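You operate a simulated robot arm through the tools that you are given. There is no shell and no other tool.

The job below is to be done with a simulated robot arm. You get a single attempt, and the scene is never put back.

JOB
Start the maroon trainer and hold it at about 1500 revs.
Fine: the red key goes into the ignition switch and the fuel tap opens; leave the rest alone.

The check looks at the end state, three seconds after you hand in, the way a careful person would. Anything else that was tipped, shoved, dropped, spilled or broken makes it a failure.

ROBOT AND FRAMES
A 7-joint arm with a two-finger parallel gripper, fixed in place. Base frame: the origin is at the foot of the arm, x ahead of it, y to its left, z up. Readings come in mm, rad, newtons and seconds.
With the tool pointing down near the work surface it reaches from about 420 to 900 mm from the base axis. Its first joint turns from -2.496 to 2.496 rad. Payload 3 kg.
The tool frame sits at the grasp point between the pads (the TCP): z along the fingers, y along the line on which they close. The tips reach 30 mm beyond it. The gripper opens to 94 mm. The fingers are 28 mm wide and 10 mm thick; the gripper's body (50 by 96 mm) begins 55 mm behind the TCP.
Orientation is told as [roll, pitch, yaw] about the base's x, y, z axes, in that order, counted from this pose: with the fingers straight down and closing along the base's y, the tool's x points along the base's -x, its y along +y and its z along -z.

CONTROLS
- The arm moves only by the tool jog_arm. Its argument "motion" is a list of rows, each a list of 7 numbers: the closure, from 0 (fully open) to 1 (shut), then the shift along the tool's x, y, z in mm, then the turn, a rotation vector about the tool's x, y, z in degrees. In form: [[claw, dx, dy, dz, ax, ay, az], ...]. A call has 1 to 20 rows; each row shifts and turns the commanded pose from where the row before left it, along the tool's axes as they then stand. Each row takes 0.2 s and may step no farther than 50 mm and 0.15 rad from the row before; otherwise, or with a gripper value out of range, the whole call is refused. A pose out of reach is approached as far as the arm can. The call stops where the force on the tool passes 90 N (or 10 N more than at its start, if that is more) or the arm is blocked; 0.2 s more then pass. The fingers move at their own pace (about 72 mm/s each) and stop on an object; they squeeze with about 24 N. The grip force told is the motor's: it shows also when the fingers shut on nothing. Time passes only in rows, and 0.2 s behind the last, so rows that do not move let the fingers close. The reply holds the time, the measured pose of the TCP, the force on the tool along the base axes, the opening and the grip force, in the units named above and with some noise, with the torque about the TCP (base axes, N m) and any sound that the robot's microphone picked up.
- Cameras (640 x 400 px; columns grow to the right, rows downward): "scene" is fixed at [219.7, -649.7, 1414.5]; the picture's right is [0.80, -0.60, 0.00], its down [-0.38, -0.50, -0.77] and it looks along [0.47, 0.62, -0.63] (base axes); focal length 335 px, centre (320, 200). "wrist" rides on the gripper at [76, 14, -102] in the tool frame; the picture's right is [-0.18, 0.98, 0.00], its down [-0.75, -0.14, -0.64] and it looks along [-0.63, -0.12, 0.77] (tool axes); focal length 243 px, centre (320, 200). There is no depth. A picture from a camera that has moved, and an enlarged one, comes with that camera's place and axes in the base frame and with its lens.
- capture(camera): a new picture of that camera. No time passes.
- enlarge(camera, box): a new picture of the part [left, top, right, bottom] of that camera's present view, enlarged. No time passes.
- sign_off(): hands the job in; it is judged then, once.

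Nothing tells you positions but the pictures and the camera data. Unless the task says otherwise, let go and move clear before handing in.

The tools are called after "Emit:" by a JSON object that holds its "api" and its "payload". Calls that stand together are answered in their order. jog_arm: Moves the arm, as the interface text tells. Its arguments: {"type":"object","properties":{"motion":{"type":"array","items":{"type":"array","items":{"type":"number"}}}},"required":["motion"]} The other tools are called the same way: capture (camera) takes a picture; enlarge (camera, box) takes an enlarged picture of a part of a camera's view; sign_off () hands the job in.

At the start:

```text
clock: 0.0
tcp_pos: [666.3, -8.1, 1045.2]
orientation: [0.001, 0.0, 0.0]
contact_force: [-0.3, 0.1, 0.0]
ft_torque: [0.01, 0.03, 0.0]
width: 94.0
finger_force: 0.0
```

scene: 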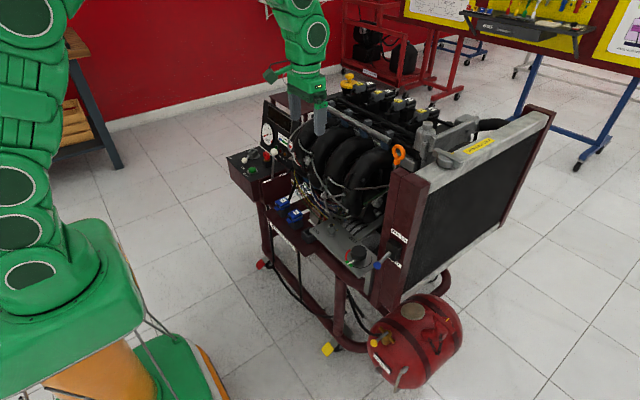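
wrist: 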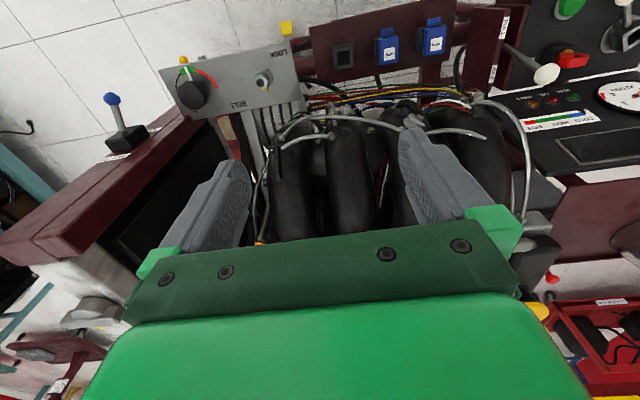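

I see a maroon engine trainer with a control box on the left, a small grey panel (key-type items) and an engine; I need close-up looks before moving. I'll enlarge several parts of both cameras' views.

Emit:
{"api": "enlarge", "payload": {"camera": "scene", "box": [220, 90, 340, 165]}}

Emit:
{"api": "enlarge", "payload": {"camera": "scene", "box": [220, 140, 340, 215]}}

Emit:
{"api": "enlarge", "payload": {"camera": "scene", "box": [300, 205, 420, 280]}}

Emit:
{"api": "enlarge", "payload": {"camera": "wrist", "box": [90, 20, 330, 170]}}

Emit:
{"api": "enlarge", "payload": {"camera": "wrist", "box": [440, 0, 640, 125]}}

Emit:
{"api": "enlarge", "payload": {"camera": "wrist", "box": [300, 0, 500, 125]}}

Emit:
{"api": "enlarge", "payload": {"camera": "scene", "box": [440, 0, 640, 125]}}

Emit:
{"api": "enlarge", "payload": {"camera": "scene", "box": [340, 270, 500, 400]}}

```text
5.33 times, centred on (280, 128) of scene
camera zoom: at [219.7, -649.7, 1414.5], right [0.8, -0.6, 0.0], down [-0.38, -0.5, -0.77], along [0.47, 0.62, -0.63], focal length 1786 px, centre (533, 587)
```

zoom: 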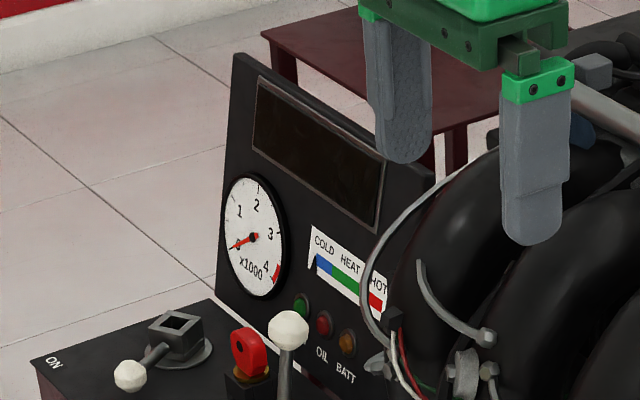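

```text
5.33 times, centred on (280, 178) of scene
camera zoom: at [219.7, -649.7, 1414.5], right [0.8, -0.6, 0.0], down [-0.38, -0.5, -0.77], along [0.47, 0.62, -0.63], focal length 1786 px, centre (533, 320)
```

zoom: 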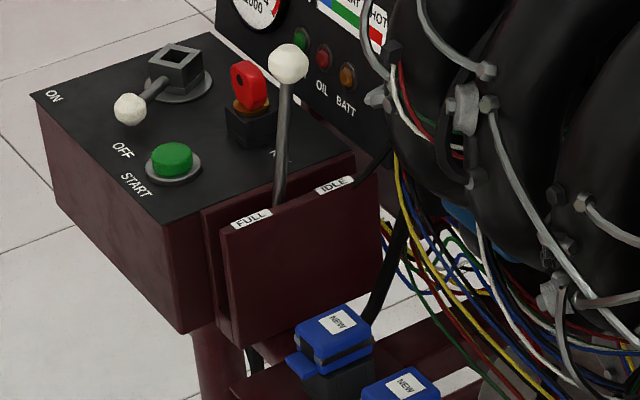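

```text
5.33 times, centred on (360, 242) of scene
camera zoom: at [219.7, -649.7, 1414.5], right [0.8, -0.6, 0.0], down [-0.38, -0.5, -0.77], along [0.47, 0.62, -0.63], focal length 1786 px, centre (107, -27)
```

zoom: 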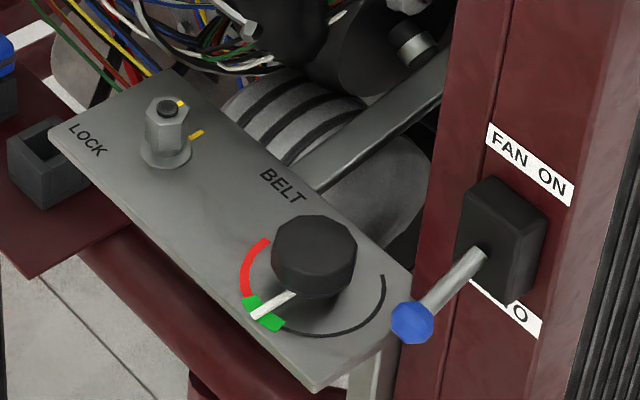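

```text
2.67 times, centred on (210, 95) of wrist
camera zoom: at [590.5, 5.7, 1147.8], right [0.18, 0.98, 0.0], down [0.75, -0.14, 0.64], along [0.63, -0.12, -0.77], focal length 647 px, centre (613, 480)
```

zoom: 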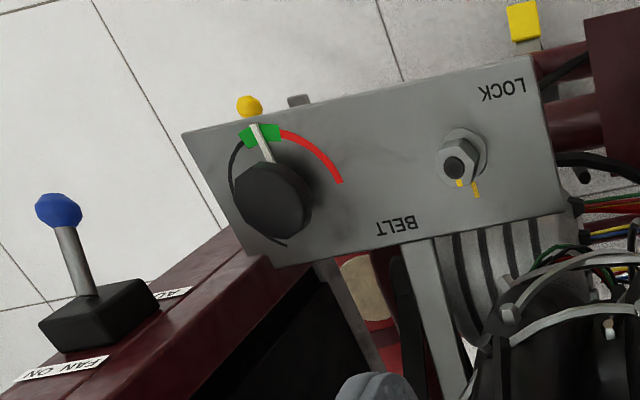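

```text
3.20 times, centred on (540, 62) of wrist
camera zoom: at [590.5, 5.7, 1147.8], right [0.18, 0.98, 0.0], down [0.75, -0.14, 0.64], along [0.63, -0.12, -0.77], focal length 776 px, centre (-384, 640)
```

zoom: 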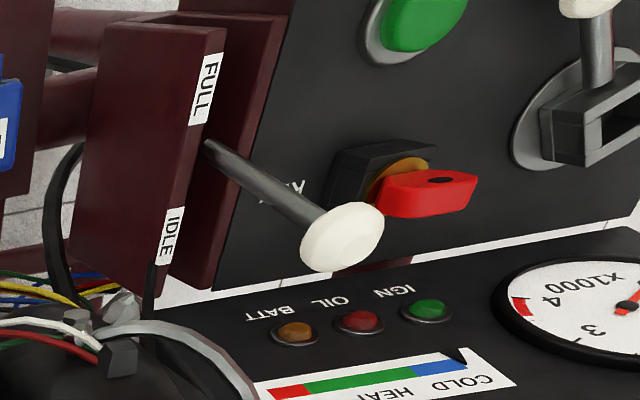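

```text
3.20 times, centred on (400, 62) of wrist
camera zoom: at [590.5, 5.7, 1147.8], right [0.18, 0.98, 0.0], down [0.75, -0.14, 0.64], along [0.63, -0.12, -0.77], focal length 776 px, centre (64, 640)
```

zoom: 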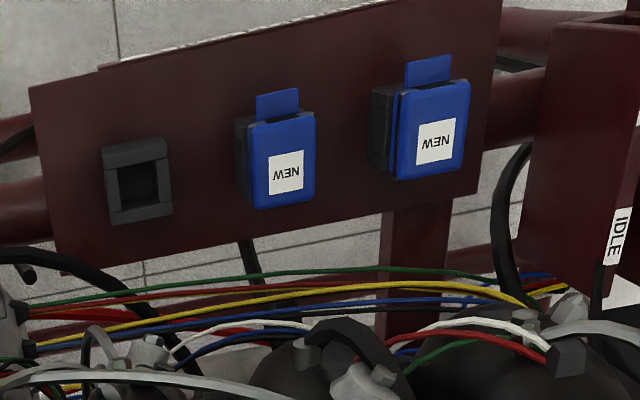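

```text
3.20 times, centred on (540, 62) of scene
camera zoom: at [219.7, -649.7, 1414.5], right [0.8, -0.6, 0.0], down [-0.38, -0.5, -0.77], along [0.47, 0.62, -0.63], focal length 1071 px, centre (-384, 640)
```

zoom: 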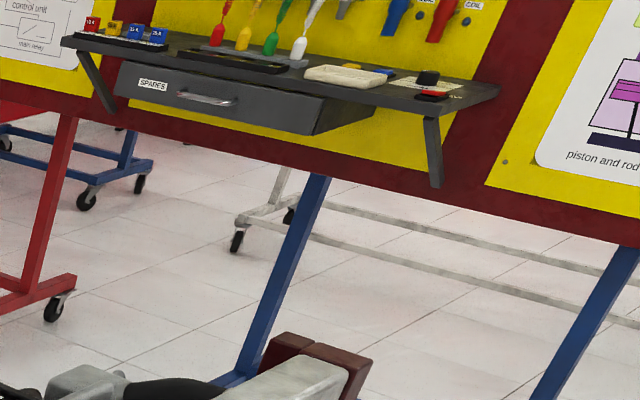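

```text
3.08 times, centred on (420, 335) of scene
camera zoom: at [219.7, -649.7, 1414.5], right [0.8, -0.6, 0.0], down [-0.38, -0.5, -0.77], along [0.47, 0.62, -0.63], focal length 1030 px, centre (12, -215)
```

zoom: 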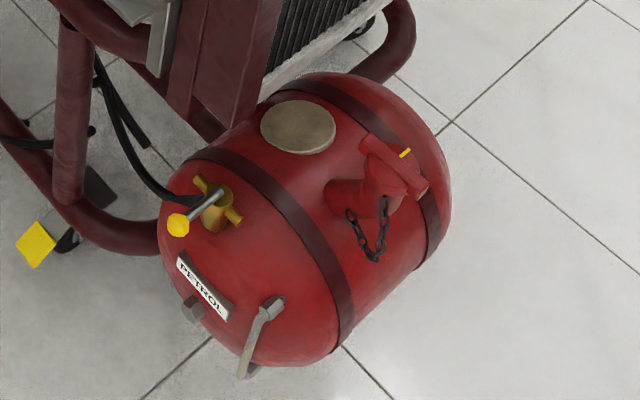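

The control box holds an ON/OFF lever, a START button, a red key-like piece, and a throttle lever with FULL/IDLE; the tank has a brass tap. I'll look closer at each of these before moving.

Emit:
{"api": "enlarge", "payload": {"camera": "scene", "box": [225, 140, 289, 180]}}

Emit:
{"api": "enlarge", "payload": {"camera": "scene", "box": [255, 140, 303, 170]}}

Emit:
{"api": "enlarge", "payload": {"camera": "scene", "box": [460, 0, 524, 40]}}

Emit:
{"api": "enlarge", "payload": {"camera": "scene", "box": [520, 0, 600, 50]}}

Emit:
{"api": "enlarge", "payload": {"camera": "scene", "box": [365, 310, 429, 350]}}

Emit:
{"api": "enlarge", "payload": {"camera": "wrist", "box": [512, 0, 640, 80]}}

Emit:
{"api": "enlarge", "payload": {"camera": "wrist", "box": [500, 230, 640, 318]}}

Emit:
{"api": "enlarge", "payload": {"camera": "scene", "box": [320, 60, 480, 160]}}

Emit:
{"api": "enlarge", "payload": {"camera": "wrist", "box": [0, 240, 240, 390]}}

Emit:
{"api": "enlarge", "payload": {"camera": "scene", "box": [240, 50, 400, 150]}}

```text
10.00 times, centred on (257, 160) of scene
camera zoom: at [219.7, -649.7, 1414.5], right [0.8, -0.6, 0.0], down [-0.38, -0.5, -0.77], along [0.47, 0.62, -0.63], focal length 3348 px, centre (950, 600)
```

zoom: 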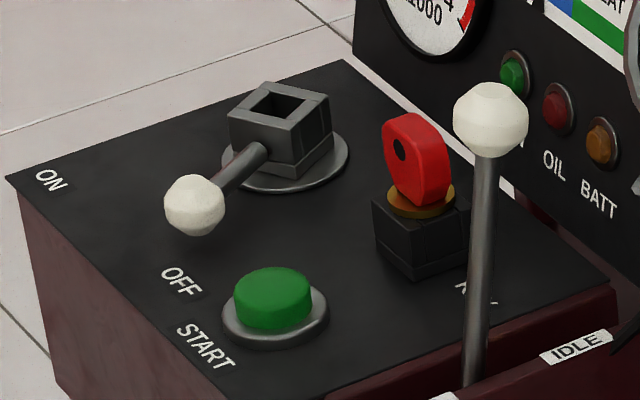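

```text
13.33 times, centred on (279, 155) of scene
camera zoom: at [219.7, -649.7, 1414.5], right [0.8, -0.6, 0.0], down [-0.38, -0.5, -0.77], along [0.47, 0.62, -0.63], focal length 4464 px, centre (867, 800)
```

zoom: 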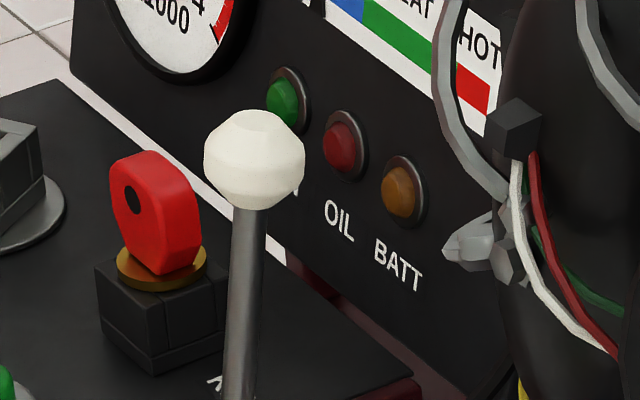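

```text
10.00 times, centred on (492, 20) of scene
camera zoom: at [219.7, -649.7, 1414.5], right [0.8, -0.6, 0.0], down [-0.38, -0.5, -0.77], along [0.47, 0.62, -0.63], focal length 3348 px, centre (-1400, 2000)
```

zoom: 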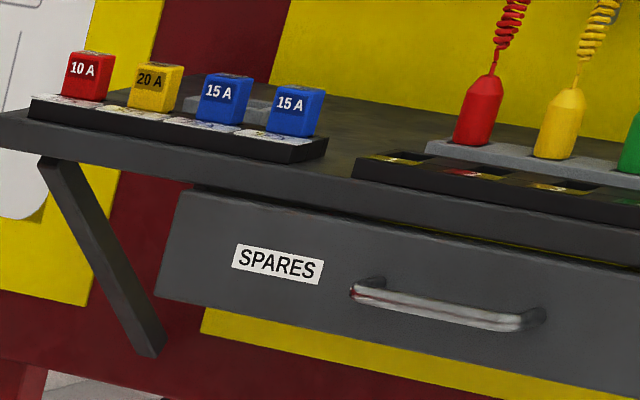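

```text
8.00 times, centred on (560, 25) of scene
camera zoom: at [219.7, -649.7, 1414.5], right [0.8, -0.6, 0.0], down [-0.38, -0.5, -0.77], along [0.47, 0.62, -0.63], focal length 2679 px, centre (-1600, 1600)
```

zoom: 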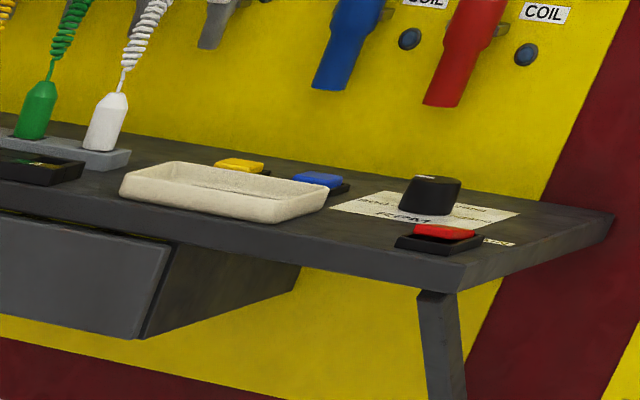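

```text
10.00 times, centred on (397, 330) of scene
camera zoom: at [219.7, -649.7, 1414.5], right [0.8, -0.6, 0.0], down [-0.38, -0.5, -0.77], along [0.47, 0.62, -0.63], focal length 3348 px, centre (-450, -1100)
```

zoom: 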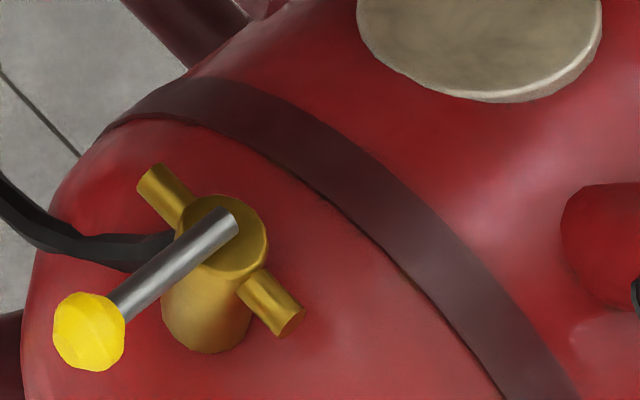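

```text
5.00 times, centred on (576, 40) of wrist
camera zoom: at [590.5, 5.7, 1147.8], right [0.18, 0.98, 0.0], down [0.75, -0.14, 0.64], along [0.63, -0.12, -0.77], focal length 1213 px, centre (-960, 1000)
```

zoom: 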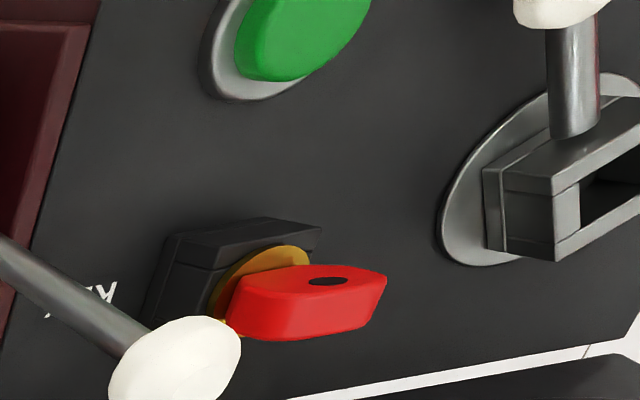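

```text
4.55 times, centred on (570, 274) of wrist
camera zoom: at [590.5, 5.7, 1147.8], right [0.18, 0.98, 0.0], down [0.75, -0.14, 0.64], along [0.63, -0.12, -0.77], focal length 1103 px, centre (-816, -136)
```

zoom: 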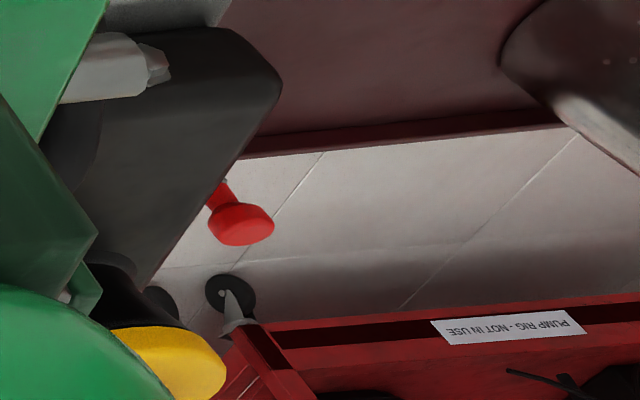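

```text
4.00 times, centred on (400, 110) of scene
camera zoom: at [219.7, -649.7, 1414.5], right [0.8, -0.6, 0.0], down [-0.38, -0.5, -0.77], along [0.47, 0.62, -0.63], focal length 1339 px, centre (0, 560)
```

zoom: 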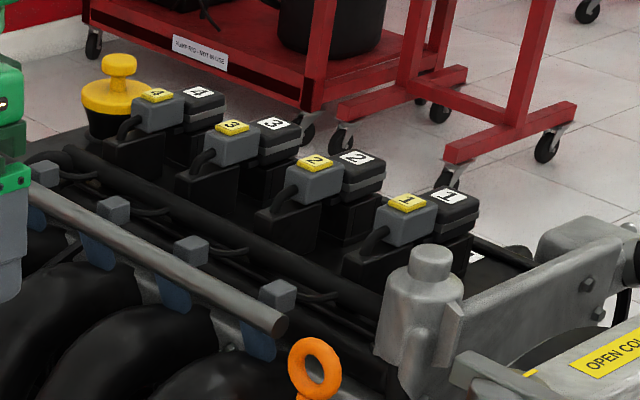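

```text
2.67 times, centred on (120, 315) of wrist
camera zoom: at [590.5, 5.7, 1147.8], right [0.18, 0.98, 0.0], down [0.75, -0.14, 0.64], along [0.63, -0.12, -0.77], focal length 647 px, centre (853, -107)
```

zoom: 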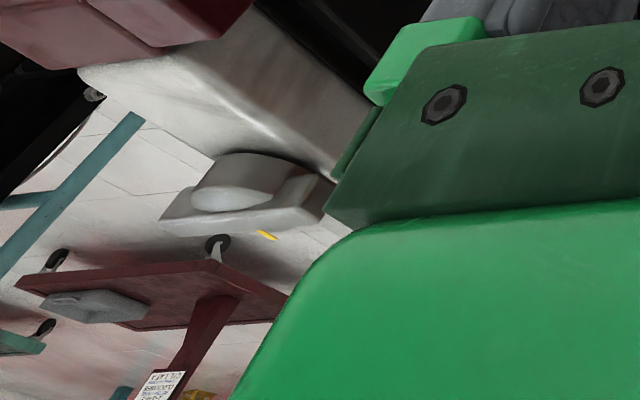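

```text
4.00 times, centred on (320, 100) of scene
camera zoom: at [219.7, -649.7, 1414.5], right [0.8, -0.6, 0.0], down [-0.38, -0.5, -0.77], along [0.47, 0.62, -0.63], focal length 1339 px, centre (320, 600)
```

zoom: 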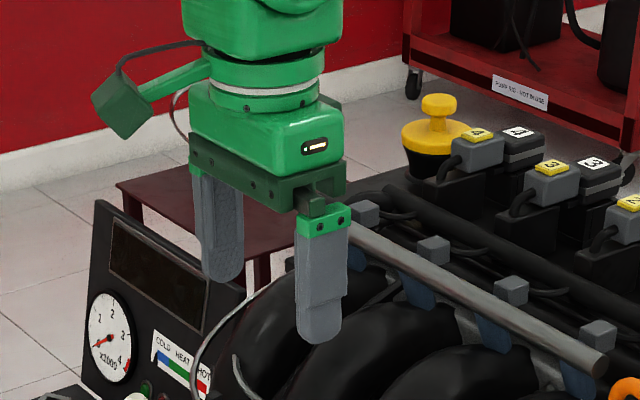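

The key-like red piece is at roughly (743, 398, 695) and the fuel tap's yellow ball is near (648, -345, 466). The ON/OFF lever seems to be at OFF. I'll move the wrist camera high over the control box for a better look.

Emit:
{"api": "jog_arm", "payload": {"motion": [[0, 0, 40, 0, 0, 0, 0], [0, 0, 45, 0, 0, 0, 0], [0, 0, 45, 0, 0, 0, 0], [0, 0, 45, 0, 0, 0, 0], [0, 0, 45, 0, 0, 0, 0], [0, 0, 45, 0, 0, 0, 0], [0, 0, 45, 0, 0, 0, 0], [0, 0, 45, 0, 0, 0, 0], [0, 0, 25, 0, 0, 0, 0], [0, 0, 0, 0, 0, 0, 0]]}}

Emit:
{"api": "capture", "payload": {"camera": "wrist"}}

Emit:
{"api": "capture", "payload": {"camera": "scene"}}

```text
clock: 2.2
tcp_pos: [664.9, 371.6, 1047.0]
orientation: [0.001, 0.0, -0.001]
contact_force: [0.4, 0.1, -0.7]
ft_torque: [0.01, -0.03, 0.0]
width: 94.0
finger_force: 0.1
```

```text
taken
camera wrist: at [589.9, 386.3, 1149.7], right [0.18, 0.98, 0.0], down [0.75, -0.14, 0.64], along [0.63, -0.12, -0.77], focal length 243 px, centre (320, 200)
```

wrist: 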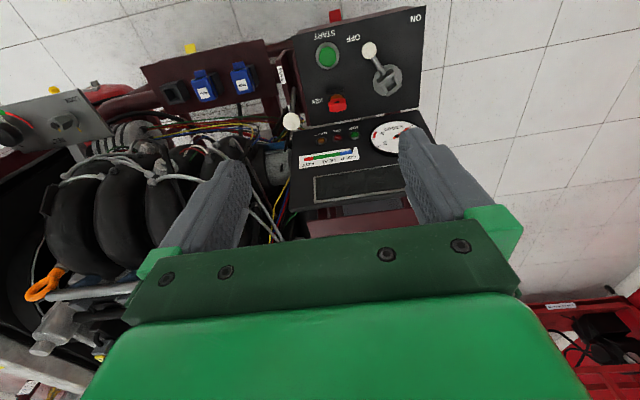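

```text
taken
```

scene: 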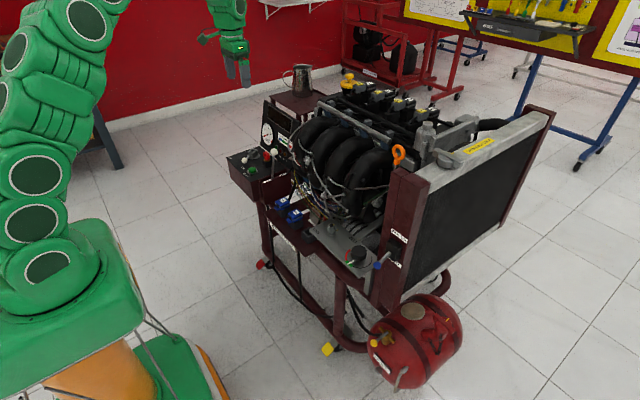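

Now I see the control box from above; a steel jug stands on a table behind the trainer. I'll enlarge the controls.

Emit:
{"api": "enlarge", "payload": {"camera": "wrist", "box": [270, 0, 430, 100]}}

Emit:
{"api": "enlarge", "payload": {"camera": "wrist", "box": [300, 70, 364, 110]}}

Emit:
{"api": "enlarge", "payload": {"camera": "wrist", "box": [280, 110, 440, 210]}}

Emit:
{"api": "enlarge", "payload": {"camera": "wrist", "box": [250, 50, 330, 100]}}

Emit:
{"api": "enlarge", "payload": {"camera": "scene", "box": [240, 50, 400, 150]}}

Emit:
{"api": "enlarge", "payload": {"camera": "wrist", "box": [0, 60, 160, 160]}}

Emit:
{"api": "enlarge", "payload": {"camera": "scene", "box": [220, 95, 316, 155]}}

Emit:
{"api": "enlarge", "payload": {"camera": "wrist", "box": [350, 40, 414, 80]}}

```text
4.00 times, centred on (350, 50) of wrist
camera zoom: at [589.9, 386.3, 1149.7], right [0.18, 0.98, 0.0], down [0.75, -0.14, 0.64], along [0.63, -0.12, -0.77], focal length 970 px, centre (200, 800)
```

zoom: 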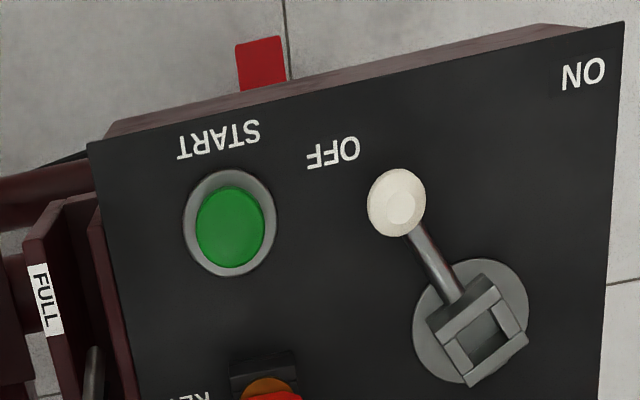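

```text
10.00 times, centred on (332, 90) of wrist
camera zoom: at [589.9, 386.3, 1149.7], right [0.18, 0.98, 0.0], down [0.75, -0.14, 0.64], along [0.63, -0.12, -0.77], focal length 2426 px, centre (200, 1300)
```

zoom: 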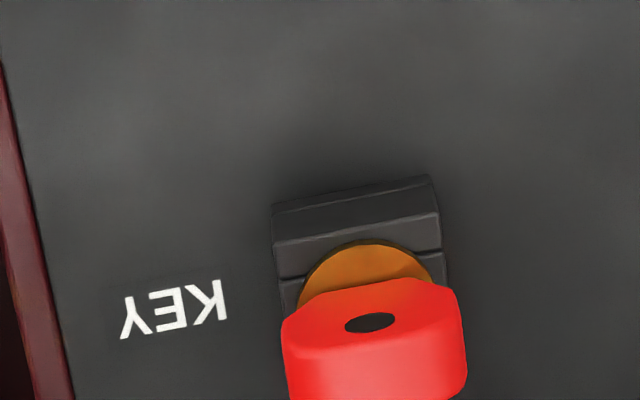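

```text
4.00 times, centred on (360, 160) of wrist
camera zoom: at [589.9, 386.3, 1149.7], right [0.18, 0.98, 0.0], down [0.75, -0.14, 0.64], along [0.63, -0.12, -0.77], focal length 970 px, centre (160, 360)
```

zoom: 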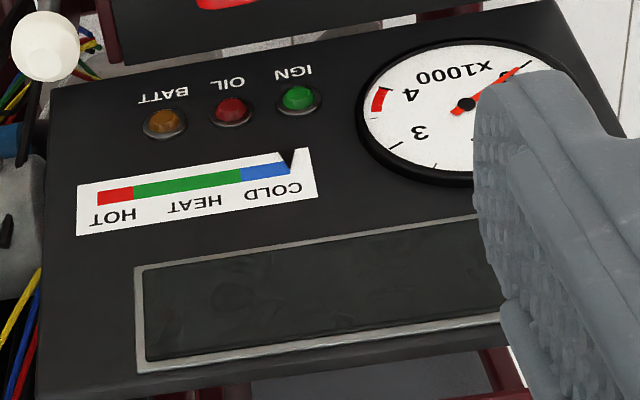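

```text
8.00 times, centred on (290, 75) of wrist
camera zoom: at [589.9, 386.3, 1149.7], right [0.18, 0.98, 0.0], down [0.75, -0.14, 0.64], along [0.63, -0.12, -0.77], focal length 1941 px, centre (560, 1200)
```

zoom: 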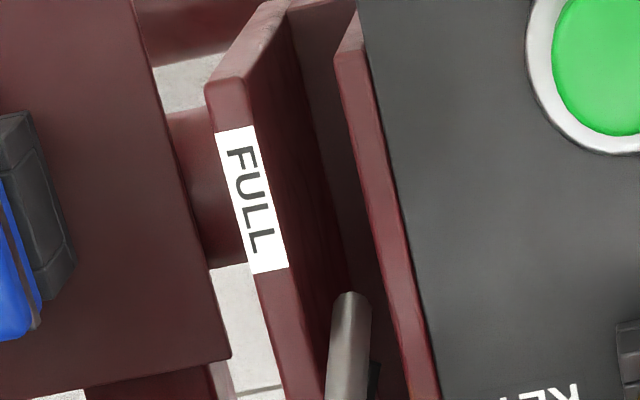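

```text
4.00 times, centred on (320, 100) of scene
camera zoom: at [219.7, -649.7, 1414.5], right [0.8, -0.6, 0.0], down [-0.38, -0.5, -0.77], along [0.47, 0.62, -0.63], focal length 1339 px, centre (320, 600)
```

zoom: 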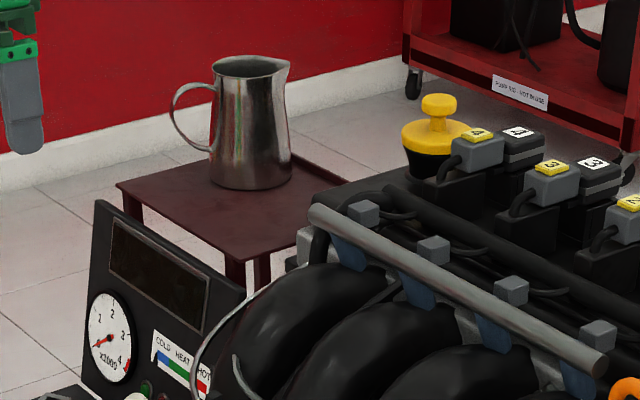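

```text
4.00 times, centred on (80, 110) of wrist
camera zoom: at [589.9, 386.3, 1149.7], right [0.18, 0.98, 0.0], down [0.75, -0.14, 0.64], along [0.63, -0.12, -0.77], focal length 970 px, centre (1280, 560)
```

zoom: 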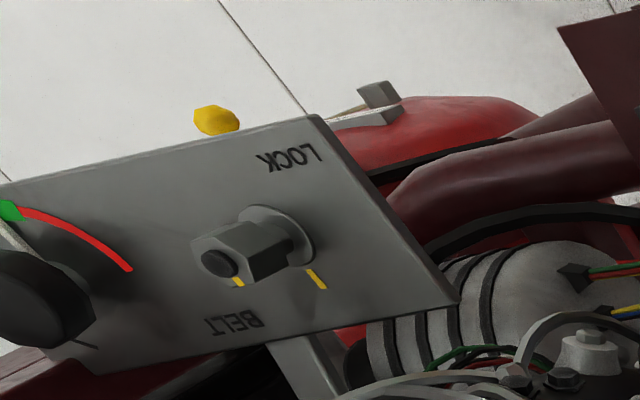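

```text
6.67 times, centred on (268, 125) of scene
camera zoom: at [219.7, -649.7, 1414.5], right [0.8, -0.6, 0.0], down [-0.38, -0.5, -0.77], along [0.47, 0.62, -0.63], focal length 2232 px, centre (667, 700)
```

zoom: 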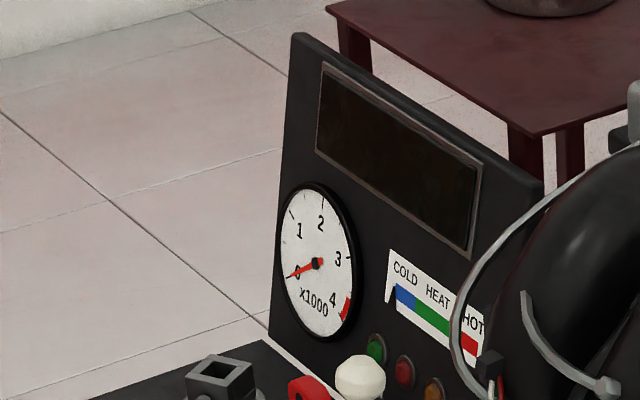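

```text
10.00 times, centred on (382, 60) of wrist
camera zoom: at [589.9, 386.3, 1149.7], right [0.18, 0.98, 0.0], down [0.75, -0.14, 0.64], along [0.63, -0.12, -0.77], focal length 2426 px, centre (-300, 1600)
```

zoom: 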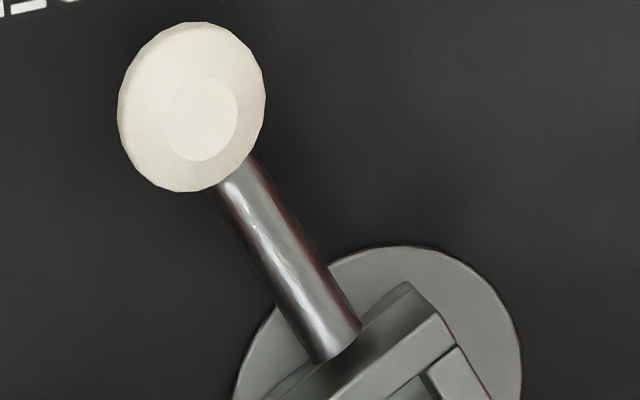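

The grey rotor with the square socket and the ON/OFF lever looks like the ignition switch, and the red key is parked in the KEY holder. The throttle ball triangulates to (734, 312, 768). I'll go lower, on the robot side of the box, for a close view.

Emit:
{"api": "jog_arm", "payload": {"motion": [[0, 10, 8, 40, 0, 0, 0], [0, 10, 5, 45, 0, 0, 0], [0, 10, 0, 45, 0, 0, 0], [0, 10, 0, 45, 0, 0, 0], [0, 5, 0, 30, 0, 0, 0], [0, 0, 0, 0, 0, 0, 0]]}}

Emit:
{"api": "capture", "payload": {"camera": "wrist"}}

Emit:
{"api": "enlarge", "payload": {"camera": "wrist", "box": [240, 60, 400, 160]}}

Emit:
{"api": "enlarge", "payload": {"camera": "wrist", "box": [340, 0, 500, 100]}}

Emit:
{"api": "enlarge", "payload": {"camera": "wrist", "box": [160, 0, 320, 100]}}

```text
clock: 3.6
tcp_pos: [621.5, 384.4, 840.0]
orientation: [0.0, 0.0, 0.001]
contact_force: [0.8, -0.8, -0.2]
ft_torque: [0.0, 0.0, 0.02]
width: 93.9
finger_force: 0.0
```

```text
taken
camera wrist: at [546.3, 398.2, 942.6], right [0.18, 0.98, 0.0], down [0.75, -0.14, 0.64], along [0.63, -0.12, -0.77], focal length 243 px, centre (320, 200)
```

wrist: 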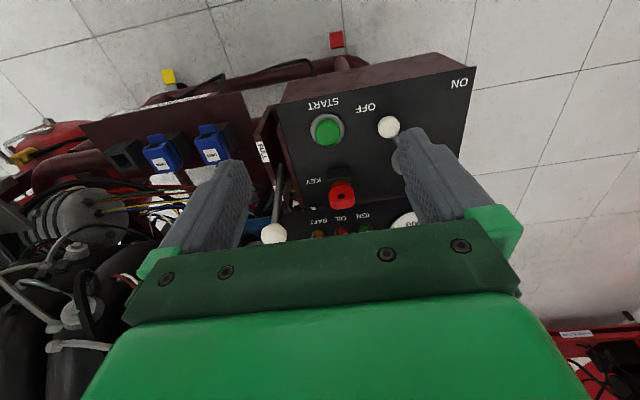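

```text
4.00 times, centred on (320, 110) of wrist
camera zoom: at [546.3, 398.2, 942.6], right [0.18, 0.98, 0.0], down [0.75, -0.14, 0.64], along [0.63, -0.12, -0.77], focal length 970 px, centre (320, 560)
```

zoom: 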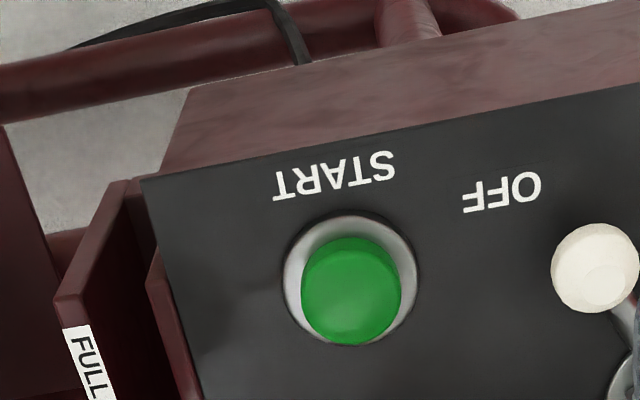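

```text
4.00 times, centred on (420, 50) of wrist
camera zoom: at [546.3, 398.2, 942.6], right [0.18, 0.98, 0.0], down [0.75, -0.14, 0.64], along [0.63, -0.12, -0.77], focal length 970 px, centre (-80, 800)
```

zoom: 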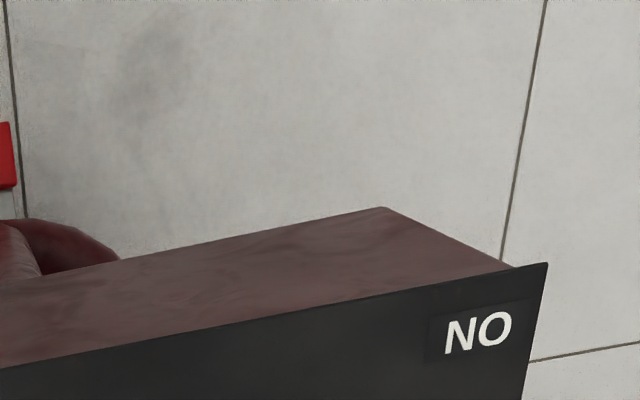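

```text
4.00 times, centred on (240, 50) of wrist
camera zoom: at [546.3, 398.2, 942.6], right [0.18, 0.98, 0.0], down [0.75, -0.14, 0.64], along [0.63, -0.12, -0.77], focal length 970 px, centre (640, 800)
```

zoom: 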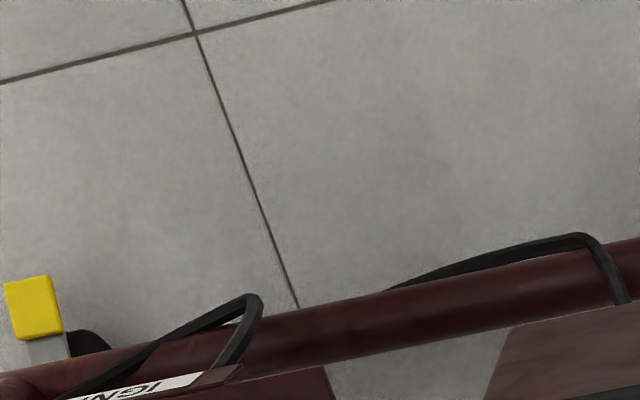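

There's a label "IGN..." on the rail under the blue relays. I'll read the labels before deciding which fitting is the ignition switch.

Emit:
{"api": "enlarge", "payload": {"camera": "scene", "box": [260, 225, 324, 265]}}

Emit:
{"api": "enlarge", "payload": {"camera": "scene", "box": [270, 185, 350, 235]}}

Emit:
{"api": "enlarge", "payload": {"camera": "wrist", "box": [80, 60, 240, 160]}}

Emit:
{"api": "enlarge", "payload": {"camera": "wrist", "box": [290, 150, 386, 210]}}

Emit:
{"api": "enlarge", "payload": {"camera": "wrist", "box": [230, 130, 310, 250]}}

Emit:
{"api": "enlarge", "payload": {"camera": "scene", "box": [460, 125, 500, 150]}}

```text
10.00 times, centred on (292, 245) of scene
camera zoom: at [219.7, -649.7, 1414.5], right [0.8, -0.6, 0.0], down [-0.38, -0.5, -0.77], along [0.47, 0.62, -0.63], focal length 3348 px, centre (600, -250)
```

zoom: 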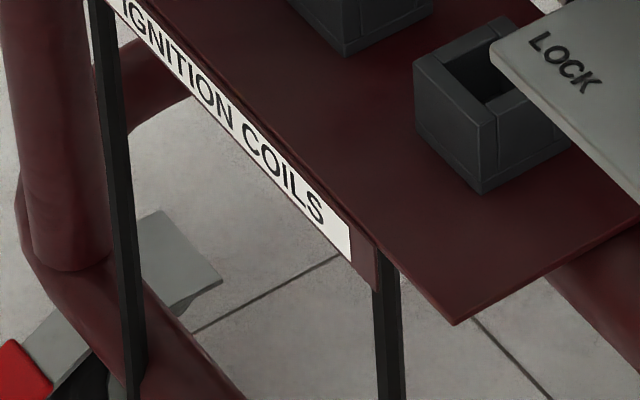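

```text
8.00 times, centred on (310, 210) of scene
camera zoom: at [219.7, -649.7, 1414.5], right [0.8, -0.6, 0.0], down [-0.38, -0.5, -0.77], along [0.47, 0.62, -0.63], focal length 2679 px, centre (400, 120)
```

zoom: 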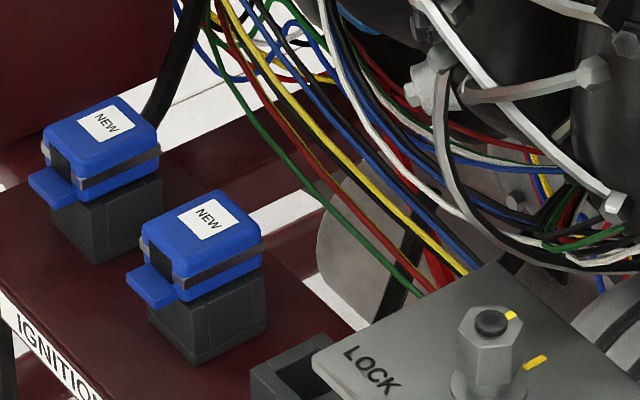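

```text
4.00 times, centred on (160, 110) of wrist
camera zoom: at [546.3, 398.2, 942.6], right [0.18, 0.98, 0.0], down [0.75, -0.14, 0.64], along [0.63, -0.12, -0.77], focal length 970 px, centre (960, 560)
```

zoom: 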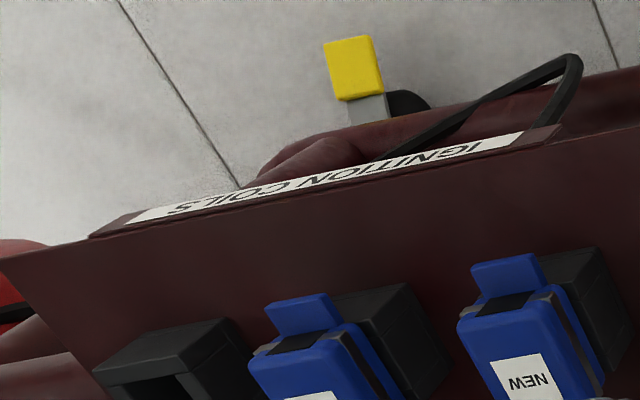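

```text
6.67 times, centred on (338, 180) of wrist
camera zoom: at [546.3, 398.2, 942.6], right [0.18, 0.98, 0.0], down [0.75, -0.14, 0.64], along [0.63, -0.12, -0.77], focal length 1618 px, centre (200, 333)
```

zoom: 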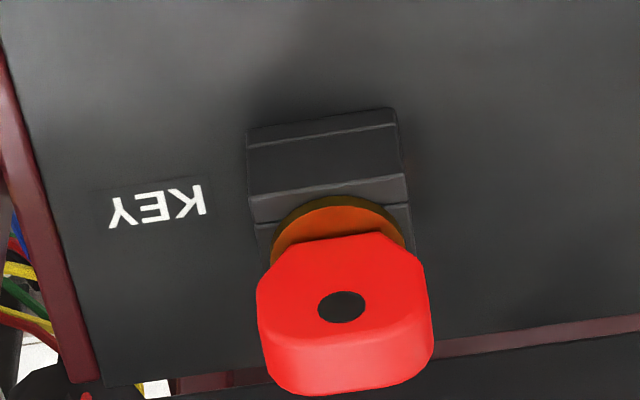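

```text
3.33 times, centred on (270, 190) of wrist
camera zoom: at [546.3, 398.2, 942.6], right [0.18, 0.98, 0.0], down [0.75, -0.14, 0.64], along [0.63, -0.12, -0.77], focal length 809 px, centre (487, 233)
```

zoom: 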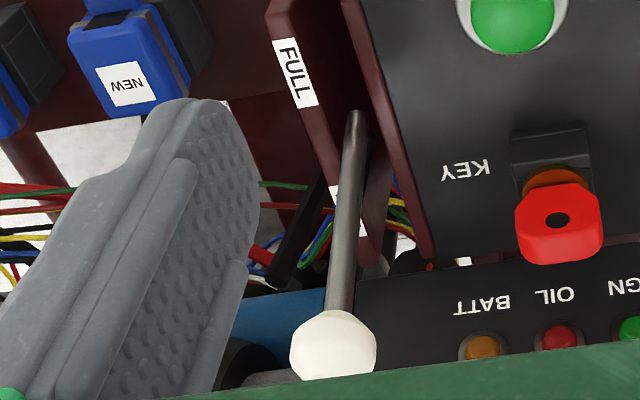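

```text
16.00 times, centred on (480, 138) of scene
camera zoom: at [219.7, -649.7, 1414.5], right [0.8, -0.6, 0.0], down [-0.38, -0.5, -0.77], along [0.47, 0.62, -0.63], focal length 5357 px, centre (-2240, 1200)
```

zoom: 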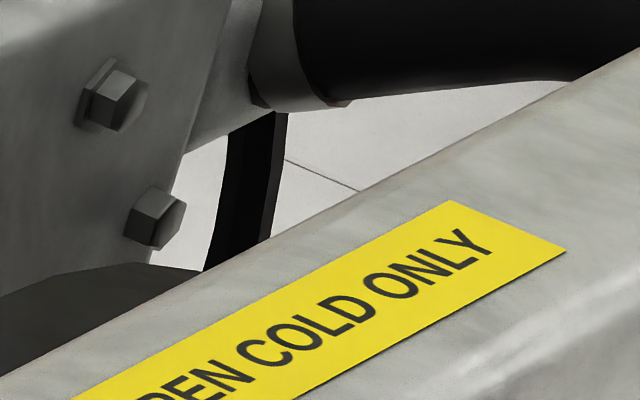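

The relays are just ignition coil spares, so they stay put. The key head is around (740, 390, 710), the rotor socket about (730, 488, 686), and the lever ball (673, 454, 680) is at OFF. I'll shift sideways to see the socket without the finger in the way.

Emit:
{"api": "jog_arm", "payload": {"motion": [[0, 0, 40, 20, 0, 0, 0], [0, 0, 40, 20, 0, 0, 0], [0, 0, 0, 0, 0, 0, 0]]}}

Emit:
{"api": "capture", "payload": {"camera": "wrist"}}

Emit:
{"api": "enlarge", "payload": {"camera": "wrist", "box": [310, 140, 422, 210]}}

Emit:
{"api": "enlarge", "payload": {"camera": "wrist", "box": [230, 160, 310, 210]}}

Emit:
{"api": "enlarge", "payload": {"camera": "scene", "box": [240, 146, 280, 171]}}

```text
clock: 4.4
tcp_pos: [622.6, 463.0, 801.1]
orientation: [0.001, -0.001, 0.001]
contact_force: [-0.7, -0.6, 0.0]
ft_torque: [-0.01, 0.0, 0.02]
width: 94.0
finger_force: 0.0
```

```text
taken
camera wrist: at [547.2, 477.0, 903.8], right [0.18, 0.98, 0.0], down [0.75, -0.14, 0.64], along [0.63, -0.12, -0.77], focal length 243 px, centre (320, 200)
```

wrist: 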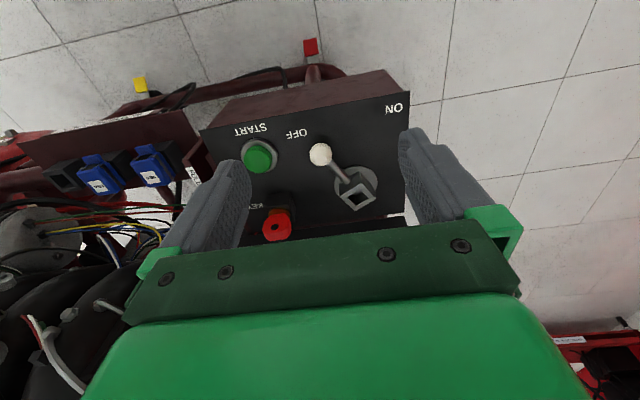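

```text
5.71 times, centred on (366, 175) of wrist
camera zoom: at [547.2, 477.0, 903.8], right [0.18, 0.98, 0.0], down [0.75, -0.14, 0.64], along [0.63, -0.12, -0.77], focal length 1386 px, centre (57, 343)
```

zoom: 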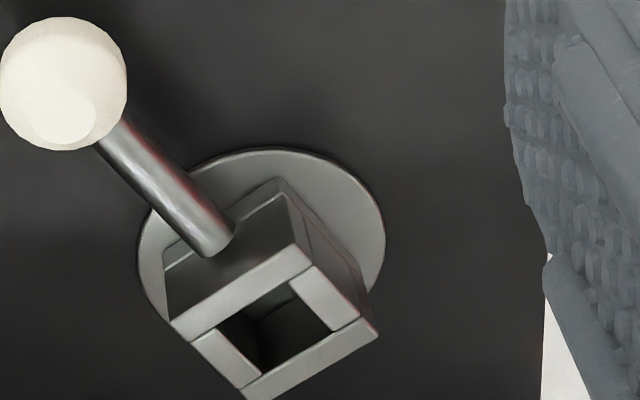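

```text
8.00 times, centred on (270, 185) of wrist
camera zoom: at [547.2, 477.0, 903.8], right [0.18, 0.98, 0.0], down [0.75, -0.14, 0.64], along [0.63, -0.12, -0.77], focal length 1941 px, centre (720, 320)
```

zoom: 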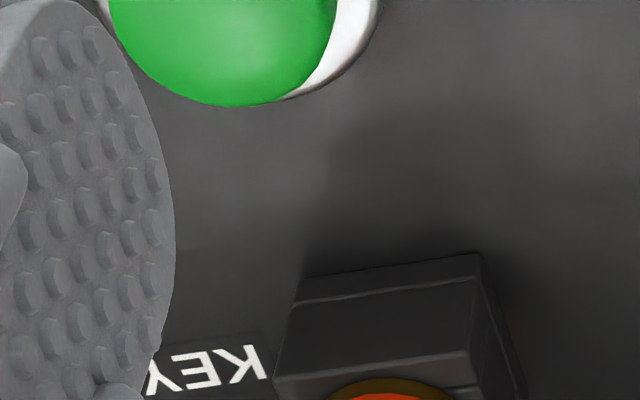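

```text
16.00 times, centred on (260, 158) of scene
camera zoom: at [219.7, -649.7, 1414.5], right [0.8, -0.6, 0.0], down [-0.38, -0.5, -0.77], along [0.47, 0.62, -0.63], focal length 5357 px, centre (1280, 864)
```

zoom: 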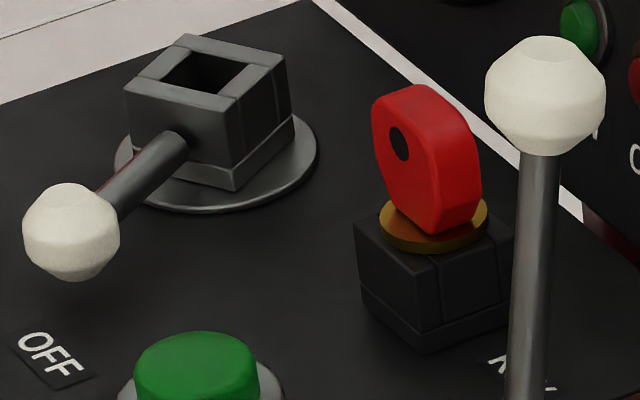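

The ignition rotor's socket top is at about (729.5, 488.5, 688) and is turned 30°, with its lever on OFF. The key head is centred near (739.5, 390.5), z 690–726, aligned with the base axes. I'll move above the key with the gripper half open and check alignment before going down.

Emit:
{"api": "jog_arm", "payload": {"motion": [[0.4, 0, 0, -29, 0, 0, 0], [0.4, -39, -24, 0, 0, 0, 0], [0.4, -39, -24, 0, 0, 0, 0], [0.4, -39, -24.5, 0, 0, 0, 0], [0.4, 0, 0, 30, 0, 0, 0], [0.4, 0, 0, 0, 0, 0, 0]]}}

Emit:
{"api": "capture", "payload": {"camera": "wrist"}}

Emit:
{"api": "enlarge", "payload": {"camera": "wrist", "box": [240, 70, 400, 170]}}

Emit:
{"api": "enlarge", "payload": {"camera": "scene", "box": [220, 95, 316, 155]}}

```text
clock: 5.8
tcp_pos: [741.8, 391.9, 799.8]
orientation: [0.0, 0.0, 0.0]
contact_force: [-0.1, -0.7, -0.2]
ft_torque: [-0.05, -0.02, -0.02]
width: 56.5
finger_force: 0.0
```

```text
taken
camera wrist: at [664.6, 405.5, 900.8], right [0.18, 0.98, 0.0], down [0.75, -0.14, 0.64], along [0.63, -0.12, -0.77], focal length 243 px, centre (320, 200)
```

wrist: 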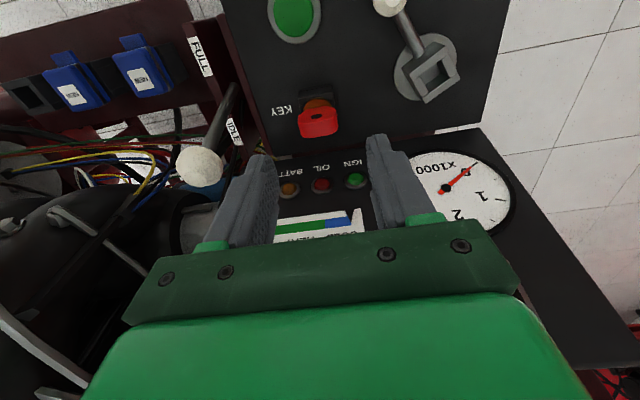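

```text
4.00 times, centred on (320, 120) of wrist
camera zoom: at [664.6, 405.5, 900.8], right [0.18, 0.98, 0.0], down [0.75, -0.14, 0.64], along [0.63, -0.12, -0.77], focal length 970 px, centre (320, 520)
```

zoom: 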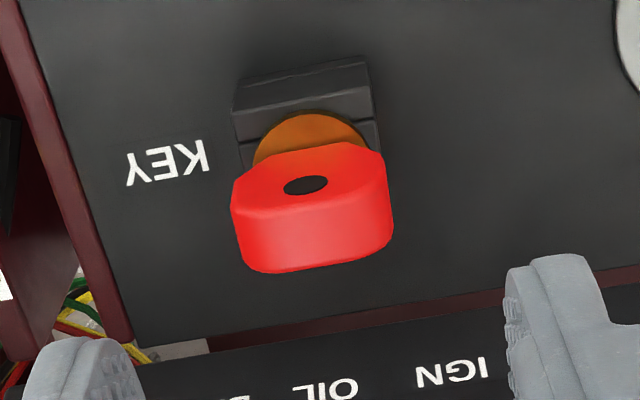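

```text
6.67 times, centred on (268, 125) of scene
camera zoom: at [219.7, -649.7, 1414.5], right [0.8, -0.6, 0.0], down [-0.38, -0.5, -0.77], along [0.47, 0.62, -0.63], focal length 2232 px, centre (667, 700)
```

zoom: 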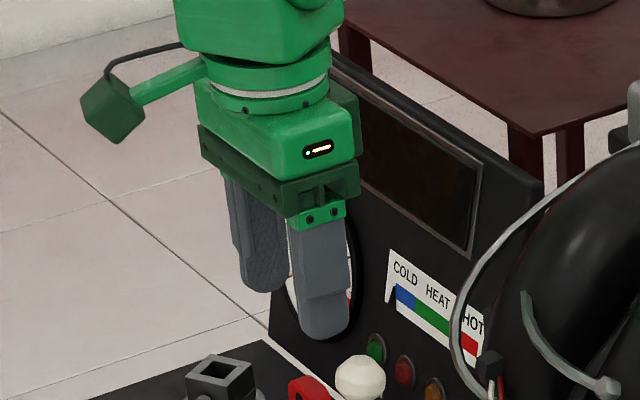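

The key sits centred between the fingers as seen from above, at about (740.5, 390.6). I'll descend so the tips straddle the head just above the collar, and check.

Emit:
{"api": "jog_arm", "payload": {"motion": [[0.4, 0, -1.2, 30, 0, 0, 0], [0.4, 0, 0, 30, 0, 0, 0], [0.4, 0, 0, 14, 0, 0, 0], [0.4, 0, 0, 0, 0, 0, 0]]}}

Emit:
{"api": "capture", "payload": {"camera": "wrist"}}

Emit:
{"api": "enlarge", "payload": {"camera": "wrist", "box": [240, 120, 400, 220]}}

Emit:
{"api": "enlarge", "payload": {"camera": "scene", "box": [230, 130, 310, 180]}}

```text
clock: 6.8
tcp_pos: [740.5, 390.5, 725.9]
orientation: [0.0, -0.001, 0.0]
contact_force: [-0.2, 0.8, -0.4]
ft_torque: [-0.02, -0.01, 0.04]
width: 56.4
finger_force: 0.0
```

```text
taken
camera wrist: at [664.0, 404.3, 827.5], right [0.18, 0.98, 0.0], down [0.75, -0.14, 0.64], along [0.63, -0.12, -0.77], focal length 243 px, centre (320, 200)
```

wrist: 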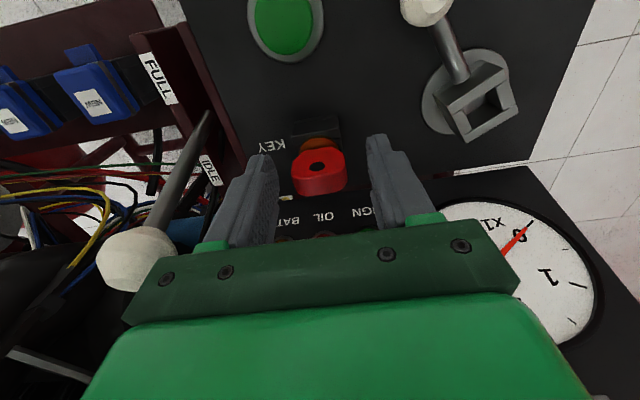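

```text
4.00 times, centred on (320, 170) of wrist
camera zoom: at [664.0, 404.3, 827.5], right [0.18, 0.98, 0.0], down [0.75, -0.14, 0.64], along [0.63, -0.12, -0.77], focal length 970 px, centre (320, 320)
```

zoom: 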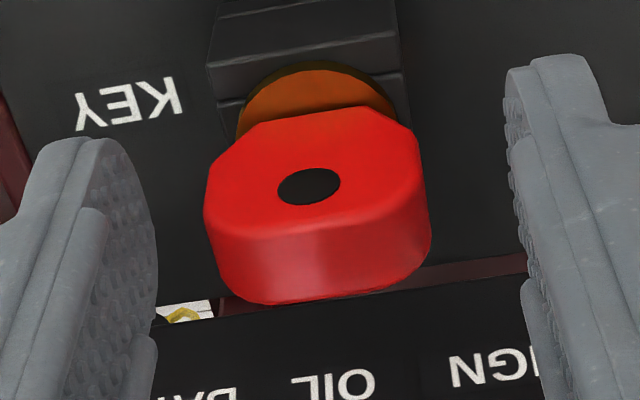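

```text
8.00 times, centred on (270, 155) of scene
camera zoom: at [219.7, -649.7, 1414.5], right [0.8, -0.6, 0.0], down [-0.38, -0.5, -0.77], along [0.47, 0.62, -0.63], focal length 2679 px, centre (720, 560)
```

zoom: 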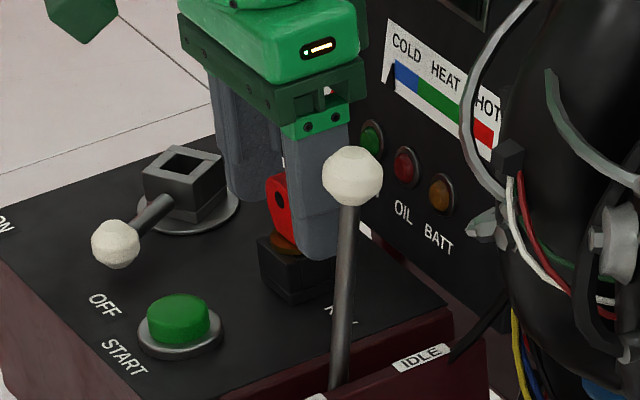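

The head is centred between the pads and the tips sit just above the collar. I'll go down 2 mm and close on the key.

Emit:
{"api": "jog_arm", "payload": {"motion": [[0.4, 0, 0, 2, 0, 0, 0], [0.8, 0, 0, 0, 0, 0, 0], [0.8, 0, 0, 0, 0, 0, 0], [0.8, 0, 0, 0, 0, 0, 0], [0.8, 0, 0, 0, 0, 0, 0]]}}

Emit:
{"api": "enlarge", "payload": {"camera": "wrist", "box": [240, 120, 400, 220]}}

```text
clock: 8.0
tcp_pos: [740.2, 390.9, 722.8]
orientation: [-0.001, -0.001, -0.001]
contact_force: [0.7, -0.6, 0.6]
ft_torque: [-0.01, 0.03, 0.0]
width: 30.9
finger_force: 24.1
```

```text
4.00 times, centred on (320, 170) of wrist
camera zoom: at [663.3, 404.4, 825.9], right [0.18, 0.98, 0.0], down [0.75, -0.14, 0.64], along [0.63, -0.12, -0.77], focal length 970 px, centre (320, 320)
```

zoom: 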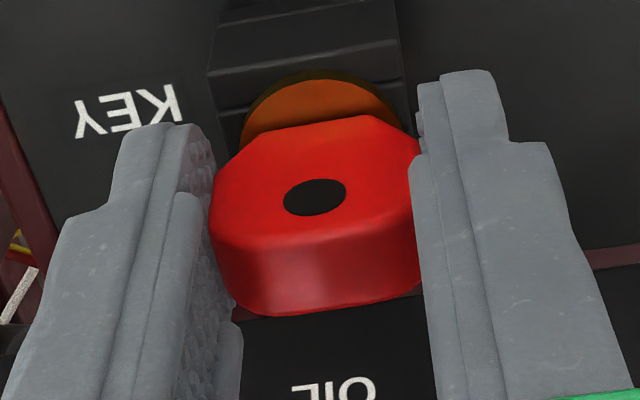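

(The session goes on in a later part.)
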